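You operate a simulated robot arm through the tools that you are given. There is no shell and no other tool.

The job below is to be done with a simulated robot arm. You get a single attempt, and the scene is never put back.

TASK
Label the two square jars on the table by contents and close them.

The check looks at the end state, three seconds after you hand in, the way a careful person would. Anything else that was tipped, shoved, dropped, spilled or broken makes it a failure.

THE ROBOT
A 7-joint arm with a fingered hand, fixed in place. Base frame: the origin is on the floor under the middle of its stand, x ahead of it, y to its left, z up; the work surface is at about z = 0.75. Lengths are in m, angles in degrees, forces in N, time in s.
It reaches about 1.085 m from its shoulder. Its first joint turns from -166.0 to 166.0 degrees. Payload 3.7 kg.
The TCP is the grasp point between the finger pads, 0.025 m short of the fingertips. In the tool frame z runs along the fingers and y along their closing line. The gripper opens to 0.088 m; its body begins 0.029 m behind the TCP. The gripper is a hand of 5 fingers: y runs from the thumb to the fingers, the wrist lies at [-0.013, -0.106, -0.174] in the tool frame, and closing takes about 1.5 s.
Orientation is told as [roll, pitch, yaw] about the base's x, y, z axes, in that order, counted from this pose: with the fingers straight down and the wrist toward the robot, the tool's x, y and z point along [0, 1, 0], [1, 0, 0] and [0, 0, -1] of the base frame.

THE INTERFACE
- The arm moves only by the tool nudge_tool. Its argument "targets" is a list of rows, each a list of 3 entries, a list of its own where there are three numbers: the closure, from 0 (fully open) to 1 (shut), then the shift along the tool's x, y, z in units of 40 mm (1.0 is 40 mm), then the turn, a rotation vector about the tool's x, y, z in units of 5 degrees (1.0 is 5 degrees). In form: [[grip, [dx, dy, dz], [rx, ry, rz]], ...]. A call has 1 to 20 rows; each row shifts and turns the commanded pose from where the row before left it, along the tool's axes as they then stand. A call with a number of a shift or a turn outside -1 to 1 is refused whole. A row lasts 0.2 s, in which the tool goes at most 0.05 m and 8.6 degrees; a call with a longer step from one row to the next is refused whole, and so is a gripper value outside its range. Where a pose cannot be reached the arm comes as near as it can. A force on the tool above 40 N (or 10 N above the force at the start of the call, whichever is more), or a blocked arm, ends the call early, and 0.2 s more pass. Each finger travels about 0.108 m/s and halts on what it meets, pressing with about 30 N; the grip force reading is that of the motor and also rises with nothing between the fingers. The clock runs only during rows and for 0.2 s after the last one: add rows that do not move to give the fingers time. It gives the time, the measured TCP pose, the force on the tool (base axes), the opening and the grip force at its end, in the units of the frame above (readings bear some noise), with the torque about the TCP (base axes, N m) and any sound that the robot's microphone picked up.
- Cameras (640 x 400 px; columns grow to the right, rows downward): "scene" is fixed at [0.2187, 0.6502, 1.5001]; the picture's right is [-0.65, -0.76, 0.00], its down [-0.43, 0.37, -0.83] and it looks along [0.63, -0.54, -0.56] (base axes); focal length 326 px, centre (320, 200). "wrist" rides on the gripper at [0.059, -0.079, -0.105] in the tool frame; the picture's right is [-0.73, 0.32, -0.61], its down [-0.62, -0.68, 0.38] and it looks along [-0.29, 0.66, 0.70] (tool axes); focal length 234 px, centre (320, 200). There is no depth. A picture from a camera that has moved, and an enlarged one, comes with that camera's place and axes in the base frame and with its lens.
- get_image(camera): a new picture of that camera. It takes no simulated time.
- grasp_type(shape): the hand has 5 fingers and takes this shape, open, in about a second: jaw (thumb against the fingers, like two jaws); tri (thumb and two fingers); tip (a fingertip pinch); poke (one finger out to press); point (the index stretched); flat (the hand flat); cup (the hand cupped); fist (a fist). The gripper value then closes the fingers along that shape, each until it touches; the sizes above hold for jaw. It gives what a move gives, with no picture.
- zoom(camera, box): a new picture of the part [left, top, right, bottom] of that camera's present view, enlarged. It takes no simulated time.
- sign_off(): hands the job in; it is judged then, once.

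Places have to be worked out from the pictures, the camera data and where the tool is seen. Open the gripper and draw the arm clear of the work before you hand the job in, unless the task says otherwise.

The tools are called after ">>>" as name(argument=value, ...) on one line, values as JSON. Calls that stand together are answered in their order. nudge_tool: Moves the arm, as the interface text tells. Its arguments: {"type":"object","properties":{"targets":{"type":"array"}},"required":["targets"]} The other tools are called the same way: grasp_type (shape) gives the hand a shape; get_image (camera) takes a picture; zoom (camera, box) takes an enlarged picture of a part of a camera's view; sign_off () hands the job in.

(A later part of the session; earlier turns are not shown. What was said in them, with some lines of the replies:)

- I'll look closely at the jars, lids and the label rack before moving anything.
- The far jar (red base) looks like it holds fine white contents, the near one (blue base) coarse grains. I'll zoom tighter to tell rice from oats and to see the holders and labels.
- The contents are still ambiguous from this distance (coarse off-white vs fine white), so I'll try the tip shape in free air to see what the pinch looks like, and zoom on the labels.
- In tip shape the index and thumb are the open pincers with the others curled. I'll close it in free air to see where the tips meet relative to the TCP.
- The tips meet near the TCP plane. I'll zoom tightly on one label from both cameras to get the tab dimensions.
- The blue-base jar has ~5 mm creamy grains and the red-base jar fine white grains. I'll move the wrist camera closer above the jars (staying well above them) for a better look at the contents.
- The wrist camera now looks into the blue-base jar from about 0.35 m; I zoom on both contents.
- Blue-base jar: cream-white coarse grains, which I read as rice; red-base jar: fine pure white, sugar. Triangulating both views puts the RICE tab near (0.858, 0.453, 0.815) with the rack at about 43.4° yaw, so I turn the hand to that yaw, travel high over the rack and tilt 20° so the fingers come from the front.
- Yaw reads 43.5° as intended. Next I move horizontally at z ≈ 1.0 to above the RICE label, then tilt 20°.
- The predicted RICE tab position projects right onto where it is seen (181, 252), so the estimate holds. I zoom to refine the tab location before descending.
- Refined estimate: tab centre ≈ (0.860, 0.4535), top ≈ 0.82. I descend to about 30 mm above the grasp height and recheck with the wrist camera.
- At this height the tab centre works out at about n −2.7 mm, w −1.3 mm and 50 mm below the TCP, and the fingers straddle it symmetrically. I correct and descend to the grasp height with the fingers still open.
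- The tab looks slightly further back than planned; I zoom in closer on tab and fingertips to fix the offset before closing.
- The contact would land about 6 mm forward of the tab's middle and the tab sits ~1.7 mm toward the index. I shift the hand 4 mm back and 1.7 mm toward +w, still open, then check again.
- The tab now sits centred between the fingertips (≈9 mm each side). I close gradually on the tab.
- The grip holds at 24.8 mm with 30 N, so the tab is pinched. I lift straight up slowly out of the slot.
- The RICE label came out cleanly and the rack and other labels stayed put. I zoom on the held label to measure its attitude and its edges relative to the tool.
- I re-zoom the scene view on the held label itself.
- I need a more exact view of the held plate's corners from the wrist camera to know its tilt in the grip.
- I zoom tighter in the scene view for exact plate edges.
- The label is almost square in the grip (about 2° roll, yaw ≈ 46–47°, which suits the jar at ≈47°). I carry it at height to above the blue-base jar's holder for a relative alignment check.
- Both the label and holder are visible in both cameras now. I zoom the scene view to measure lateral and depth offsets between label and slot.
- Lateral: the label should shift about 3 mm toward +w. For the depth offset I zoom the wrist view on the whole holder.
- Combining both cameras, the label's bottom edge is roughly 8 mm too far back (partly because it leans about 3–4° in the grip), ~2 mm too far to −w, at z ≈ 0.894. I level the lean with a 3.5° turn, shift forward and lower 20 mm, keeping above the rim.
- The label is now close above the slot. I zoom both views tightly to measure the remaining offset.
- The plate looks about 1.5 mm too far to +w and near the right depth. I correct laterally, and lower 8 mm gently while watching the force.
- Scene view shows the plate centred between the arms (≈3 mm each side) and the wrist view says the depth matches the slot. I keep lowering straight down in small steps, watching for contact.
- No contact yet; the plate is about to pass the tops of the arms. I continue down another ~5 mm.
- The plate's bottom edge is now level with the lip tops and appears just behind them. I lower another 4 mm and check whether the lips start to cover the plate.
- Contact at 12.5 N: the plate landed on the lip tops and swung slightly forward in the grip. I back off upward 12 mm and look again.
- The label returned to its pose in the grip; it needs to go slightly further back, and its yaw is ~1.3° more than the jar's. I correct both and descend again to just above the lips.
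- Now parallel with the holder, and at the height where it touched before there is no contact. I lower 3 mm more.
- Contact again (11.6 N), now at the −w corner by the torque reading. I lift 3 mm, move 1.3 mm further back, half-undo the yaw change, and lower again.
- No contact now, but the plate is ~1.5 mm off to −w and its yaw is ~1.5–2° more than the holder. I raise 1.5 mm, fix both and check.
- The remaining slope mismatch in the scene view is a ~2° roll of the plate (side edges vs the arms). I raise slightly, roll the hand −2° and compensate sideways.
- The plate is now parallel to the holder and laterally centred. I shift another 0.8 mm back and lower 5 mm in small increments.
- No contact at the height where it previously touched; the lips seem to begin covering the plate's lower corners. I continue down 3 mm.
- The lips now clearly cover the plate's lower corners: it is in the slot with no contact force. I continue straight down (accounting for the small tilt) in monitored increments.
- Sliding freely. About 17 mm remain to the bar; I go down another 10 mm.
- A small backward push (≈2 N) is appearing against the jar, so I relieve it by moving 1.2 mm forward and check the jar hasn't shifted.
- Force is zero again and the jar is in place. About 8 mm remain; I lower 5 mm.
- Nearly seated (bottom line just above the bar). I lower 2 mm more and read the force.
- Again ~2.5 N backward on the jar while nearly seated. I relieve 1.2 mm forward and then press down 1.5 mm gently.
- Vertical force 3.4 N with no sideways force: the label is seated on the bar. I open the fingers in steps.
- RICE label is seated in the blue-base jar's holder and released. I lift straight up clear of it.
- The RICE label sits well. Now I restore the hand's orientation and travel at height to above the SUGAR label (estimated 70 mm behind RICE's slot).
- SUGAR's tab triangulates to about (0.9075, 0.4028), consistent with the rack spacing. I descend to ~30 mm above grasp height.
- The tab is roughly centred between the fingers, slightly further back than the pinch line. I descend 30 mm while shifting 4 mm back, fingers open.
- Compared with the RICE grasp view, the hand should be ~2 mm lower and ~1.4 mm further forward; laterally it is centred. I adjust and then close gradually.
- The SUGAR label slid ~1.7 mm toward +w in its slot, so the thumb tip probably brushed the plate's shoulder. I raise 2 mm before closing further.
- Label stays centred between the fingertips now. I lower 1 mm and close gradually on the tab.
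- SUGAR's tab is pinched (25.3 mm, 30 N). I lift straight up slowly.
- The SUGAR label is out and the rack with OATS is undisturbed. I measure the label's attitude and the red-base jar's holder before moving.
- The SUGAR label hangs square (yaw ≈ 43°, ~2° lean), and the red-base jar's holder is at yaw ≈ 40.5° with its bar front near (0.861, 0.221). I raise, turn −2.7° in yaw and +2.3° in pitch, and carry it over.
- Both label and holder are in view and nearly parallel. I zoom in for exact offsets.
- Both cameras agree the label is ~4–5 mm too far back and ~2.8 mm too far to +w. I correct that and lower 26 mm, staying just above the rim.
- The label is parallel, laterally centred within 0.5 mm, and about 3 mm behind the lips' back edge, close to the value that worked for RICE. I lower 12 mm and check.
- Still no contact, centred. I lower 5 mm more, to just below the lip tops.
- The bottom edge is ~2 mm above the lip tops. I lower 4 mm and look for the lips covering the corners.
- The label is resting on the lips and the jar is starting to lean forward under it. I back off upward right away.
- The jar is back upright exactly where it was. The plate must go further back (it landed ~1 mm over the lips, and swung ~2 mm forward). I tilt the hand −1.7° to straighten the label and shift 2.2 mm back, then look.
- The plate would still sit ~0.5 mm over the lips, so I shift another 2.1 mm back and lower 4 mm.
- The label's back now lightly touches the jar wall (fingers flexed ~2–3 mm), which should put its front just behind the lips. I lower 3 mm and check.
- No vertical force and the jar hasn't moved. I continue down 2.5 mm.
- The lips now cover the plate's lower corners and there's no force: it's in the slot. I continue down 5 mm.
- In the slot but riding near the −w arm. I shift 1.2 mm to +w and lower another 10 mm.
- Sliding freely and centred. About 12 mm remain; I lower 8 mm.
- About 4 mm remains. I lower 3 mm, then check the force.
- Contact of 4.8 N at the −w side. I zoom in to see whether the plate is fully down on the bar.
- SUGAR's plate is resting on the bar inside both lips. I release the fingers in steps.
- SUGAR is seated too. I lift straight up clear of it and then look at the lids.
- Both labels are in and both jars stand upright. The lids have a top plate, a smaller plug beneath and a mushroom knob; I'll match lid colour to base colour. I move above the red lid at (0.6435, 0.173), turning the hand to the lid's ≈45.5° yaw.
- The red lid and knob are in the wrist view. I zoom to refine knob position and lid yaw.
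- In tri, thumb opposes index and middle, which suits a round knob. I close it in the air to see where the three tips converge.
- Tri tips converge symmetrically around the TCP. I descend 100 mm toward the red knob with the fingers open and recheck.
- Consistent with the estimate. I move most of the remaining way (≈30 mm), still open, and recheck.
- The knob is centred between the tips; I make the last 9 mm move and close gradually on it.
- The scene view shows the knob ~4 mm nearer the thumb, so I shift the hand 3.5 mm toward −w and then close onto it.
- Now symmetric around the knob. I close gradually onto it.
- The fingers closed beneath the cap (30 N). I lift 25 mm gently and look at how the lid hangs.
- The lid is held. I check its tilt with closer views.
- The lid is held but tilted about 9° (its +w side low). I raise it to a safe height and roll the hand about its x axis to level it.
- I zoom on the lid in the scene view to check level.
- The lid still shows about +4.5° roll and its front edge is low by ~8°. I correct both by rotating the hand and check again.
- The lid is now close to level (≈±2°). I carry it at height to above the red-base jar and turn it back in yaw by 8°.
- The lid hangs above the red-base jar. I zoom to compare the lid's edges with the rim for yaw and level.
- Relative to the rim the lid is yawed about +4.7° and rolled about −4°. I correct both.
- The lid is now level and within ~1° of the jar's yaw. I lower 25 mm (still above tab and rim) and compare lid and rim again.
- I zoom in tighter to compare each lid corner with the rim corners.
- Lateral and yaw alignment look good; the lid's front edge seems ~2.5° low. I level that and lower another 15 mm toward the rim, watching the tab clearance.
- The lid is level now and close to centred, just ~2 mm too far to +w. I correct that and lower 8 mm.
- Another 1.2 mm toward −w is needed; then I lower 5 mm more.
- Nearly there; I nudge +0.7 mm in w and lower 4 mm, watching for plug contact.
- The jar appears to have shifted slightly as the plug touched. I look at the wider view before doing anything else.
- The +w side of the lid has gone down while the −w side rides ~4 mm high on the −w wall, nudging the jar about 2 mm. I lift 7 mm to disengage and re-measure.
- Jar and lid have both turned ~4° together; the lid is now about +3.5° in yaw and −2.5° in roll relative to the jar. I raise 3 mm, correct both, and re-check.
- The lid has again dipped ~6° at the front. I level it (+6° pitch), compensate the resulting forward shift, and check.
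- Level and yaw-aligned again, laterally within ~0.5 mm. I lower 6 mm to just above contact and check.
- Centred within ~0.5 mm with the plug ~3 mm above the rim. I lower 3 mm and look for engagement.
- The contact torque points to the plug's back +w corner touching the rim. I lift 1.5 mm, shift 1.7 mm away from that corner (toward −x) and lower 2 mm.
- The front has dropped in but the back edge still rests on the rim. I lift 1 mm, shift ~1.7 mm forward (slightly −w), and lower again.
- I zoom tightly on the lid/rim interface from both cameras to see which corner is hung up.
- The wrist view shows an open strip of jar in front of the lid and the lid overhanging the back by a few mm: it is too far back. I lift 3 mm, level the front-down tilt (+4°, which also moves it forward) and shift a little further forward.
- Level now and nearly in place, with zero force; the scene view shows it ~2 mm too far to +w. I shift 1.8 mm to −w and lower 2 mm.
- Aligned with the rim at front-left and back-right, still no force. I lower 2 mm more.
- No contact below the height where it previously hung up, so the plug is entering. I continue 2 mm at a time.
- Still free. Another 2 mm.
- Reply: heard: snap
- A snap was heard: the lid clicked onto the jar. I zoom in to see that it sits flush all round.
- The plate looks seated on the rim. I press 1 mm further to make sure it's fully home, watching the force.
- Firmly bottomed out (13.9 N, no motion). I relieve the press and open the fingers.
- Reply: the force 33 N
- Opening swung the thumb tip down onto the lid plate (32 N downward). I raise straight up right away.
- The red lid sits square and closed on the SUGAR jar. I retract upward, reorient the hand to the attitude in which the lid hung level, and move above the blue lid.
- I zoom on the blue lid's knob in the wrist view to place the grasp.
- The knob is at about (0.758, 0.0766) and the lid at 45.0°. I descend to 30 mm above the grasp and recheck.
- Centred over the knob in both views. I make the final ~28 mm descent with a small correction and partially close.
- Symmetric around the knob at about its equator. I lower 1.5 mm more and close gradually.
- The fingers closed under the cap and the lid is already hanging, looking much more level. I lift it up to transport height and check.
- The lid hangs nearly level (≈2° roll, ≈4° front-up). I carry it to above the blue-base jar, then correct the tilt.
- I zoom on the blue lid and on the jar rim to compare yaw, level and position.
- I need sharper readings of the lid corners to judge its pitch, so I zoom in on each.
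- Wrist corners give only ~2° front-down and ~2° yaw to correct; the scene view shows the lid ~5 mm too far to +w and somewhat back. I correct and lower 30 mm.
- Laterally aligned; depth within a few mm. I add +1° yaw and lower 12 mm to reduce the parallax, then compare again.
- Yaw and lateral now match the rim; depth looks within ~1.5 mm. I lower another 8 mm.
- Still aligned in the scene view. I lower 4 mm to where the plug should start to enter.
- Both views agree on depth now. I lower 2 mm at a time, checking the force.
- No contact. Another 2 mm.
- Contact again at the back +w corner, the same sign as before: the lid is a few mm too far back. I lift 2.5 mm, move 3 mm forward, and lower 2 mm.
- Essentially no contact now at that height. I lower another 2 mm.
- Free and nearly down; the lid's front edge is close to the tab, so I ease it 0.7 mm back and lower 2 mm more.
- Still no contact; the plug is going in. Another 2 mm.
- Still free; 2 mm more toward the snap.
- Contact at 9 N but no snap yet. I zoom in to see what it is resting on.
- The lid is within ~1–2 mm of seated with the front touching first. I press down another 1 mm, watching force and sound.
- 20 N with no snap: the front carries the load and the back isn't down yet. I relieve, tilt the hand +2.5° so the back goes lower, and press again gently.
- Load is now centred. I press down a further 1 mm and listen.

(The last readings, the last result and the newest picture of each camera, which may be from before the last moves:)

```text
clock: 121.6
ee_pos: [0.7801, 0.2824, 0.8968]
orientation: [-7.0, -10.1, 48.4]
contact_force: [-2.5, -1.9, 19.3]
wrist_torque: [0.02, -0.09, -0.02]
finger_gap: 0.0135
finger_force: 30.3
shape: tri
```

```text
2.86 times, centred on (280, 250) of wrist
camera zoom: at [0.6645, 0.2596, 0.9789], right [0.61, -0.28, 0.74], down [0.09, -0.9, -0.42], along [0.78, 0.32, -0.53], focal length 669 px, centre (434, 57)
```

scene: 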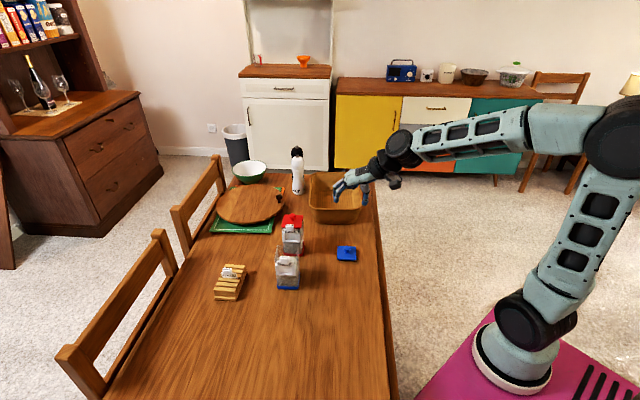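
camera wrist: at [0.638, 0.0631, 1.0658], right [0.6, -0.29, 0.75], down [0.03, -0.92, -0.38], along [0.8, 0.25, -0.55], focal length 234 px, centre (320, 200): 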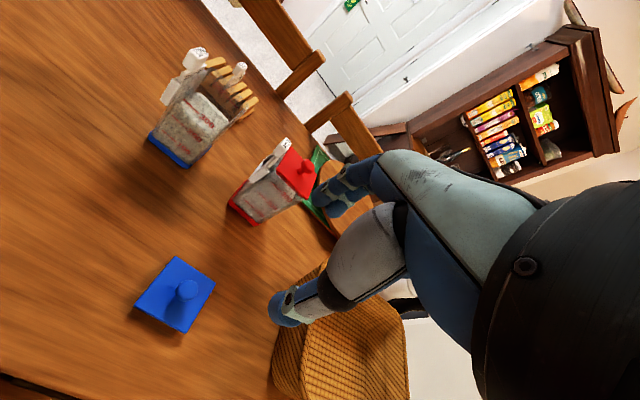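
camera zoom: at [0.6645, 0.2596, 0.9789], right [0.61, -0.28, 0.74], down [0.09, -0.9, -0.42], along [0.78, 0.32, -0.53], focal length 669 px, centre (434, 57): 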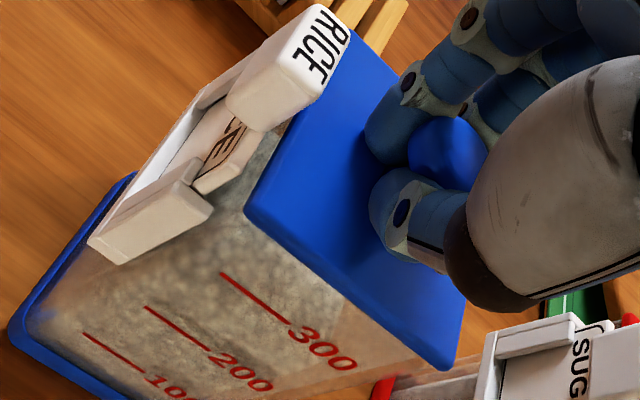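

Still no snap at 19 N. The lid seems ~1 mm too far forward relative to how the red one seated, so I relieve, shift 1.2 mm back and press again.

>>> nudge_tool(targets=[[0.86, [-0.0047, 0.0066, -0.0368], [0, 0, 0]], [0.86, [-0.03, 0, 0.004], [0, 0, 0]], [0.86, [0, 0, 0], [0, 0, 0]], [0.86, [0.0047, -0.0066, 0.0368], [0, 0, 0]], [0.86, [0, 0, 0], [0, 0, 0]]])

>>> zoom(camera="scene", box=[270, 238, 306, 268])

>>> zoom(camera="wrist", box=[220, 180, 340, 320])

```text
clock: 122.8
ee_pos: [0.7784, 0.2835, 0.8972]
orientation: [-6.9, -10.2, 48.4]
contact_force: [-3.0, 6.1, 19.6]
wrist_torque: [0.23, -0.13, 0.01]
finger_gap: 0.0135
finger_force: 30.2
shape: tri
```

```text
13.33 times, centred on (288, 253) of scene
camera zoom: at [0.2187, 0.6502, 1.5001], right [-0.65, -0.76, 0.0], down [-0.43, 0.37, -0.83], along [0.63, -0.54, -0.56], focal length 4344 px, centre (747, -507)
```

zoom: 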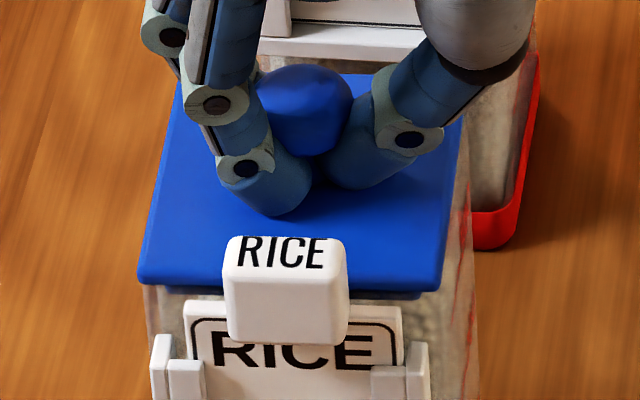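

```text
2.86 times, centred on (280, 250) of wrist
camera zoom: at [0.6647, 0.2585, 0.9789], right [0.61, -0.28, 0.74], down [0.09, -0.9, -0.42], along [0.78, 0.32, -0.53], focal length 669 px, centre (434, 57)
```

zoom: 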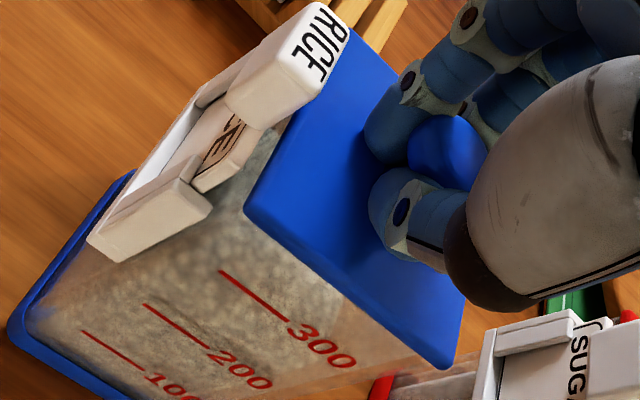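

The jar now moves with the lid, so the plug is captured in the opening. I relieve the load, open just enough to clear the cap, rise, and then inspect whether the lid is flush.

>>> nudge_tool(targets=[[0.86, [0.012, 0, -0.0016], [0, 0, 0]], [0.84, [-0.0047, 0.0066, -0.0368], [0, 0, 0]], [0.78, [0, 0, 0], [0, 0, 0]], [0.74, [-0.003, 0.0044, -0.0245], [0, 0, 0]], [0.7, [-0.003, 0.0044, -0.0245], [0, 0, 0]], [0.66, [-0.0061, 0.0088, -0.049], [0, 0, 0]], [0.6, [-0.0122, 0.0175, -0.098], [0, 0, 0]], [0.5, [-0.0304, 0.0439, -0.245], [0, 0, 0]], [0.4, [-0.0304, 0.0439, -0.245], [0, 0, 0]], [0.4, [-0.0304, 0.0439, -0.245], [0, 0, 0]], [0.4, [0, 0, 0], [0, 0, 0]]])

>>> zoom(camera="scene", box=[266, 228, 312, 270])

>>> zoom(camera="wrist", box=[180, 170, 340, 330])

```text
clock: 125.2
ee_pos: [0.7797, 0.2839, 0.9362]
orientation: [-7.0, -9.9, 48.4]
contact_force: [0.8, -0.2, -0.1]
wrist_torque: [0.02, 0.01, -0.02]
finger_gap: 0.0524
finger_force: 0.1
shape: tri
heard: snap
```

```text
9.52 times, centred on (289, 249) of scene
camera zoom: at [0.2187, 0.6502, 1.5001], right [-0.65, -0.76, 0.0], down [-0.43, 0.37, -0.83], along [0.63, -0.54, -0.56], focal length 3103 px, centre (615, -267)
```

zoom: 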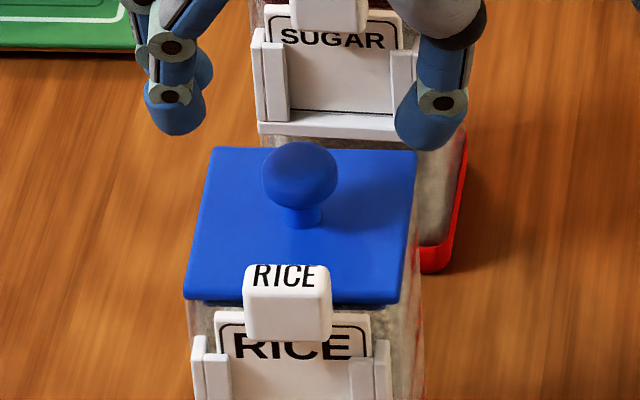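

```text
2.50 times, centred on (260, 250) of wrist
camera zoom: at [0.6654, 0.2603, 1.0186], right [0.62, -0.28, 0.74], down [0.09, -0.9, -0.42], along [0.78, 0.32, -0.53], focal length 585 px, centre (470, 75)
```

zoom: 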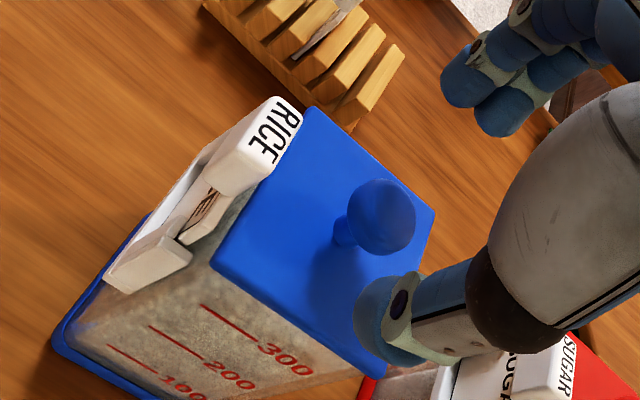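

A snap was heard during release (the opening fingertips pressed the lid). I inspect closely whether the blue lid is flush.

>>> zoom(camera="scene", box=[272, 240, 306, 266])

>>> zoom(camera="wrist", box=[215, 255, 305, 320])

>>> zoom(camera="wrist", box=[225, 200, 305, 270])

```text
15.38 times, centred on (289, 253) of scene
camera zoom: at [0.2187, 0.6502, 1.5001], right [-0.65, -0.76, 0.0], down [-0.43, 0.37, -0.83], along [0.63, -0.54, -0.56], focal length 5012 px, centre (797, -615)
```

zoom: 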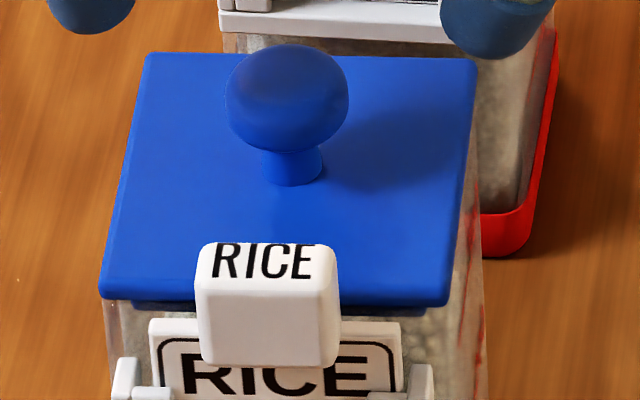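

```text
6.15 times, centred on (260, 288) of wrist
camera zoom: at [0.6654, 0.2603, 1.0186], right [0.62, -0.28, 0.74], down [0.09, -0.9, -0.42], along [0.78, 0.32, -0.53], focal length 1441 px, centre (689, -338)
```

zoom: 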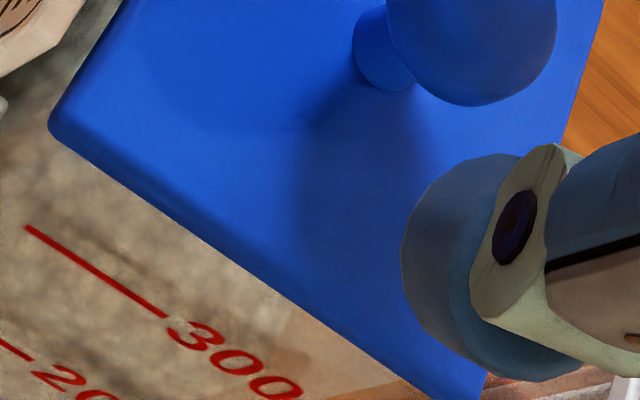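

```text
5.71 times, centred on (265, 235) of wrist
camera zoom: at [0.6654, 0.2603, 1.0186], right [0.62, -0.28, 0.74], down [0.09, -0.9, -0.42], along [0.78, 0.32, -0.53], focal length 1338 px, centre (634, 0)
```

zoom: 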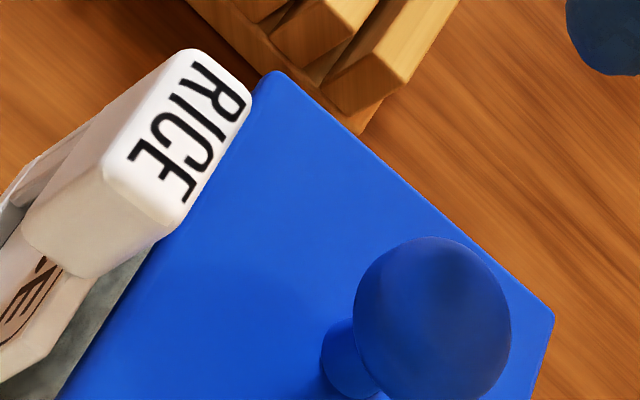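

The blue lid looks flush on all visible sides. I retract upward and back, clear of the work, and inspect everything.

>>> nudge_tool(targets=[[0.3, [-0.08, 0.115, -0.652], [0, 0, 0]], [0.3, [-0.08, 0.115, -0.652], [0, 0, 0]], [0.3, [-0.08, 0.115, -0.652], [0, 0, 0]], [0.3, [0.259, -0.843, -0.399], [0, 0, 0]], [0.3, [0.259, -0.843, -0.399], [0, 0, 0]], [0.3, [0.259, -0.843, -0.399], [0, 0, 0]], [0.3, [0.259, -0.843, -0.399], [0, 0, 0]], [0.3, [0.259, -0.843, -0.399], [0, 0, 0]], [0.3, [0.259, -0.843, -0.399], [0, 0, 0]], [0.3, [0.259, -0.843, -0.399], [0, 0, 0]], [0.3, [0, 0, 0], [0, 0, 0]]])

>>> get_image(camera="scene")

>>> get_image(camera="wrist")

>>> zoom(camera="scene", box=[262, 205, 316, 295])

>>> zoom(camera="scene", box=[272, 212, 306, 236])

>>> zoom(camera="scene", box=[272, 240, 306, 266])

```text
clock: 127.6
ee_pos: [0.5492, 0.1529, 1.0767]
orientation: [-6.9, -10.0, 48.4]
contact_force: [0.5, 0.0, -0.4]
wrist_torque: [0.01, 0.0, 0.0]
finger_gap: 0.0614
finger_force: 0.0
shape: tri
```

```text
taken
```

scene: 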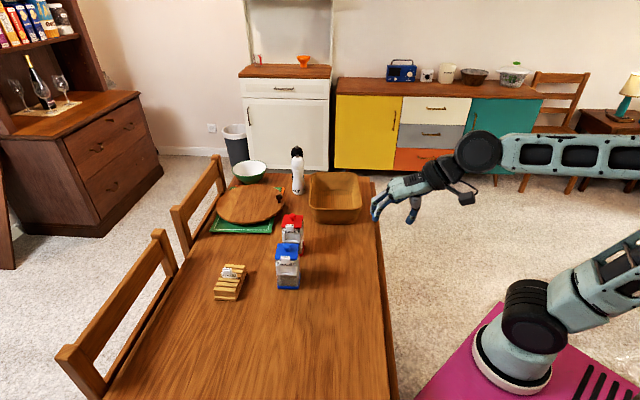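

```text
taken
camera wrist: at [0.4347, 0.1302, 1.158], right [0.62, -0.28, 0.74], down [0.09, -0.9, -0.42], along [0.78, 0.32, -0.53], focal length 234 px, centre (320, 200)
```

wrist: 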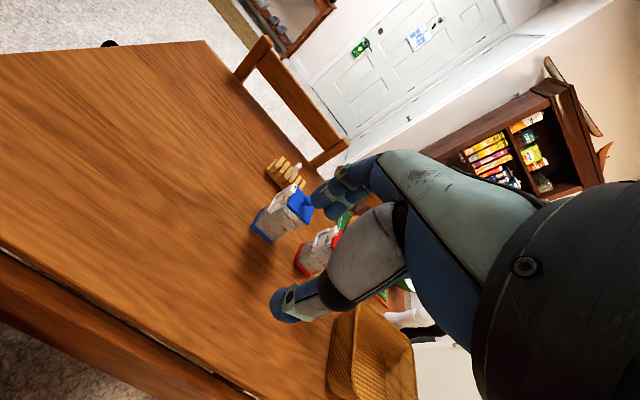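

```text
4.44 times, centred on (289, 250) of scene
camera zoom: at [0.2187, 0.6502, 1.5001], right [-0.65, -0.76, 0.0], down [-0.43, 0.37, -0.83], along [0.63, -0.54, -0.56], focal length 1448 px, centre (458, -22)
```

zoom: 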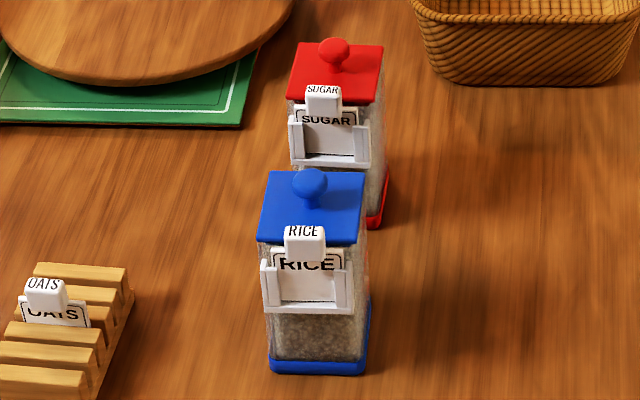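

```text
16.00 times, centred on (289, 224) of scene
camera zoom: at [0.2187, 0.6502, 1.5001], right [-0.65, -0.76, 0.0], down [-0.43, 0.37, -0.83], along [0.63, -0.54, -0.56], focal length 5212 px, centre (816, -184)
```

zoom: 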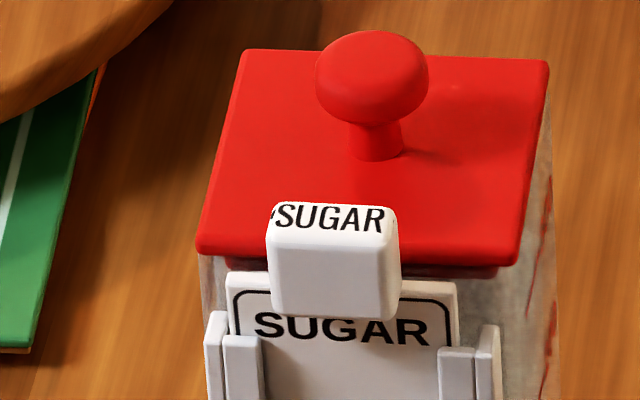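

```text
15.38 times, centred on (289, 253) of scene
camera zoom: at [0.2187, 0.6502, 1.5001], right [-0.65, -0.76, 0.0], down [-0.43, 0.37, -0.83], along [0.63, -0.54, -0.56], focal length 5012 px, centre (797, -615)
```

zoom: 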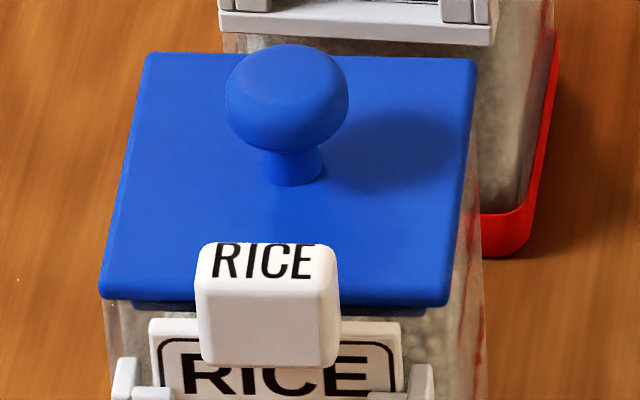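

Both jars are closed and labelled, upright, and the rack, OATS label, board, basket and bottle look untouched. I take one last close look at labels and lids from the other camera before handing in.

>>> zoom(camera="wrist", box=[240, 150, 350, 285])

>>> zoom(camera="scene", box=[274, 255, 304, 292])

>>> zoom(camera="scene", box=[200, 150, 380, 310])

```text
2.96 times, centred on (295, 218) of wrist
camera zoom: at [0.4347, 0.1302, 1.158], right [0.62, -0.28, 0.74], down [0.09, -0.9, -0.42], along [0.78, 0.32, -0.53], focal length 694 px, centre (394, 148)
```

zoom: 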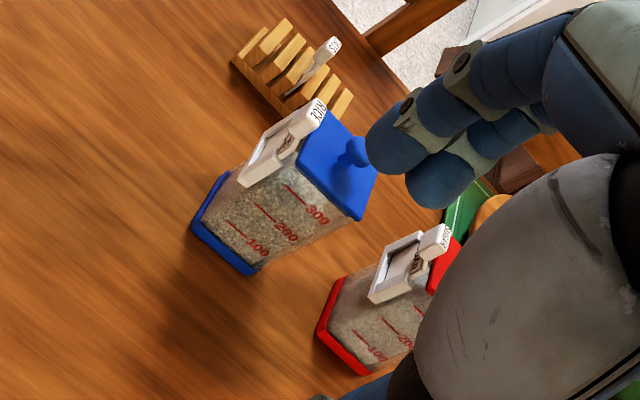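

```text
10.81 times, centred on (289, 274) of scene
camera zoom: at [0.2187, 0.6502, 1.5001], right [-0.65, -0.76, 0.0], down [-0.43, 0.37, -0.83], along [0.63, -0.54, -0.56], focal length 3522 px, centre (655, -595)
```

zoom: 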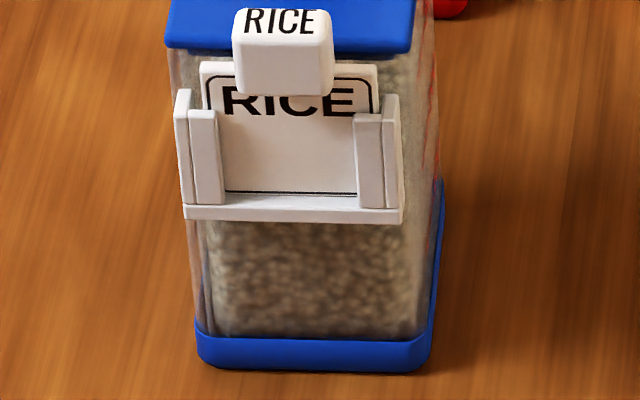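

```text
2.50 times, centred on (290, 230) of scene
camera zoom: at [0.2187, 0.6502, 1.5001], right [-0.65, -0.76, 0.0], down [-0.43, 0.37, -0.83], along [0.63, -0.54, -0.56], focal length 814 px, centre (395, 125)
```

zoom: 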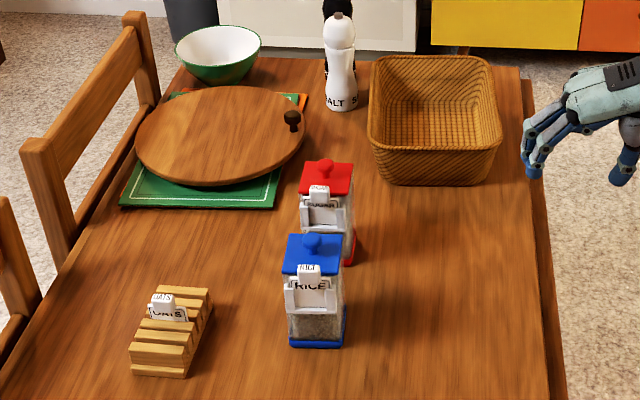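

Everything is in place: RICE on the blue-base jar, SUGAR on the red-base jar, both lids snapped on, nothing else disturbed. I open the hand fully and raise it a bit more before handing in.

>>> nudge_tool(targets=[[0.0, [-0.08, 0.115, -0.652], [0, 0, 0]], [0.0, [0, 0, 0], [0, 0, 0]], [0.0, [0, 0, 0], [0, 0, 0]], [0.0, [0, 0, 0], [0, 0, 0]]])

```text
clock: 128.6
ee_pos: [0.5488, 0.1558, 1.1055]
orientation: [-7.0, -10.0, 48.4]
contact_force: [0.1, 0.4, 0.5]
wrist_torque: [0.0, 0.01, 0.02]
finger_gap: 0.0875
finger_force: 0.1
shape: tri
```

The hand is open at 87.5 mm and well clear of the table items, and the final views show both jars upright, labelled and lidded. I hand the job in.

>>> sign_off()

```text
The job is handed in.
```

Both jars are labelled, closed and handed in. I don't have the check's result.

| Jar | Contents | Label | Lid |
|---|---|---|---|
| Blue base | coarse cream-white grains | RICE | blue |
| Red base | fine white grains | SUGAR | red |

- **Contents:** I judged these by eye. The blue-base jar could be read as oats; I chose rice because the grains are pale and rounded rather than tan flakes. The OATS label is still in its rack.
- **Labels:** both labels sit down on the bar of their holders, behind the lips.
- **Lids:** I matched each lid to the colour of the jar's base. A snap was heard for each one. The blue lid's snap came while I was releasing the knob, not while pressing it down. In the last close views both lids look flush.
- **Jars moved slightly:** the blue-base jar shifted back about 1 mm. The red-base jar slid about 2 mm and turned a few degrees. It leaned forward once while I was inserting its label, then came back upright. Nothing spilled that I could see.
- **Everything else:** the rack, board, basket, bowl and bottle looked unmoved in the final views. The hand is open and clear of the table.
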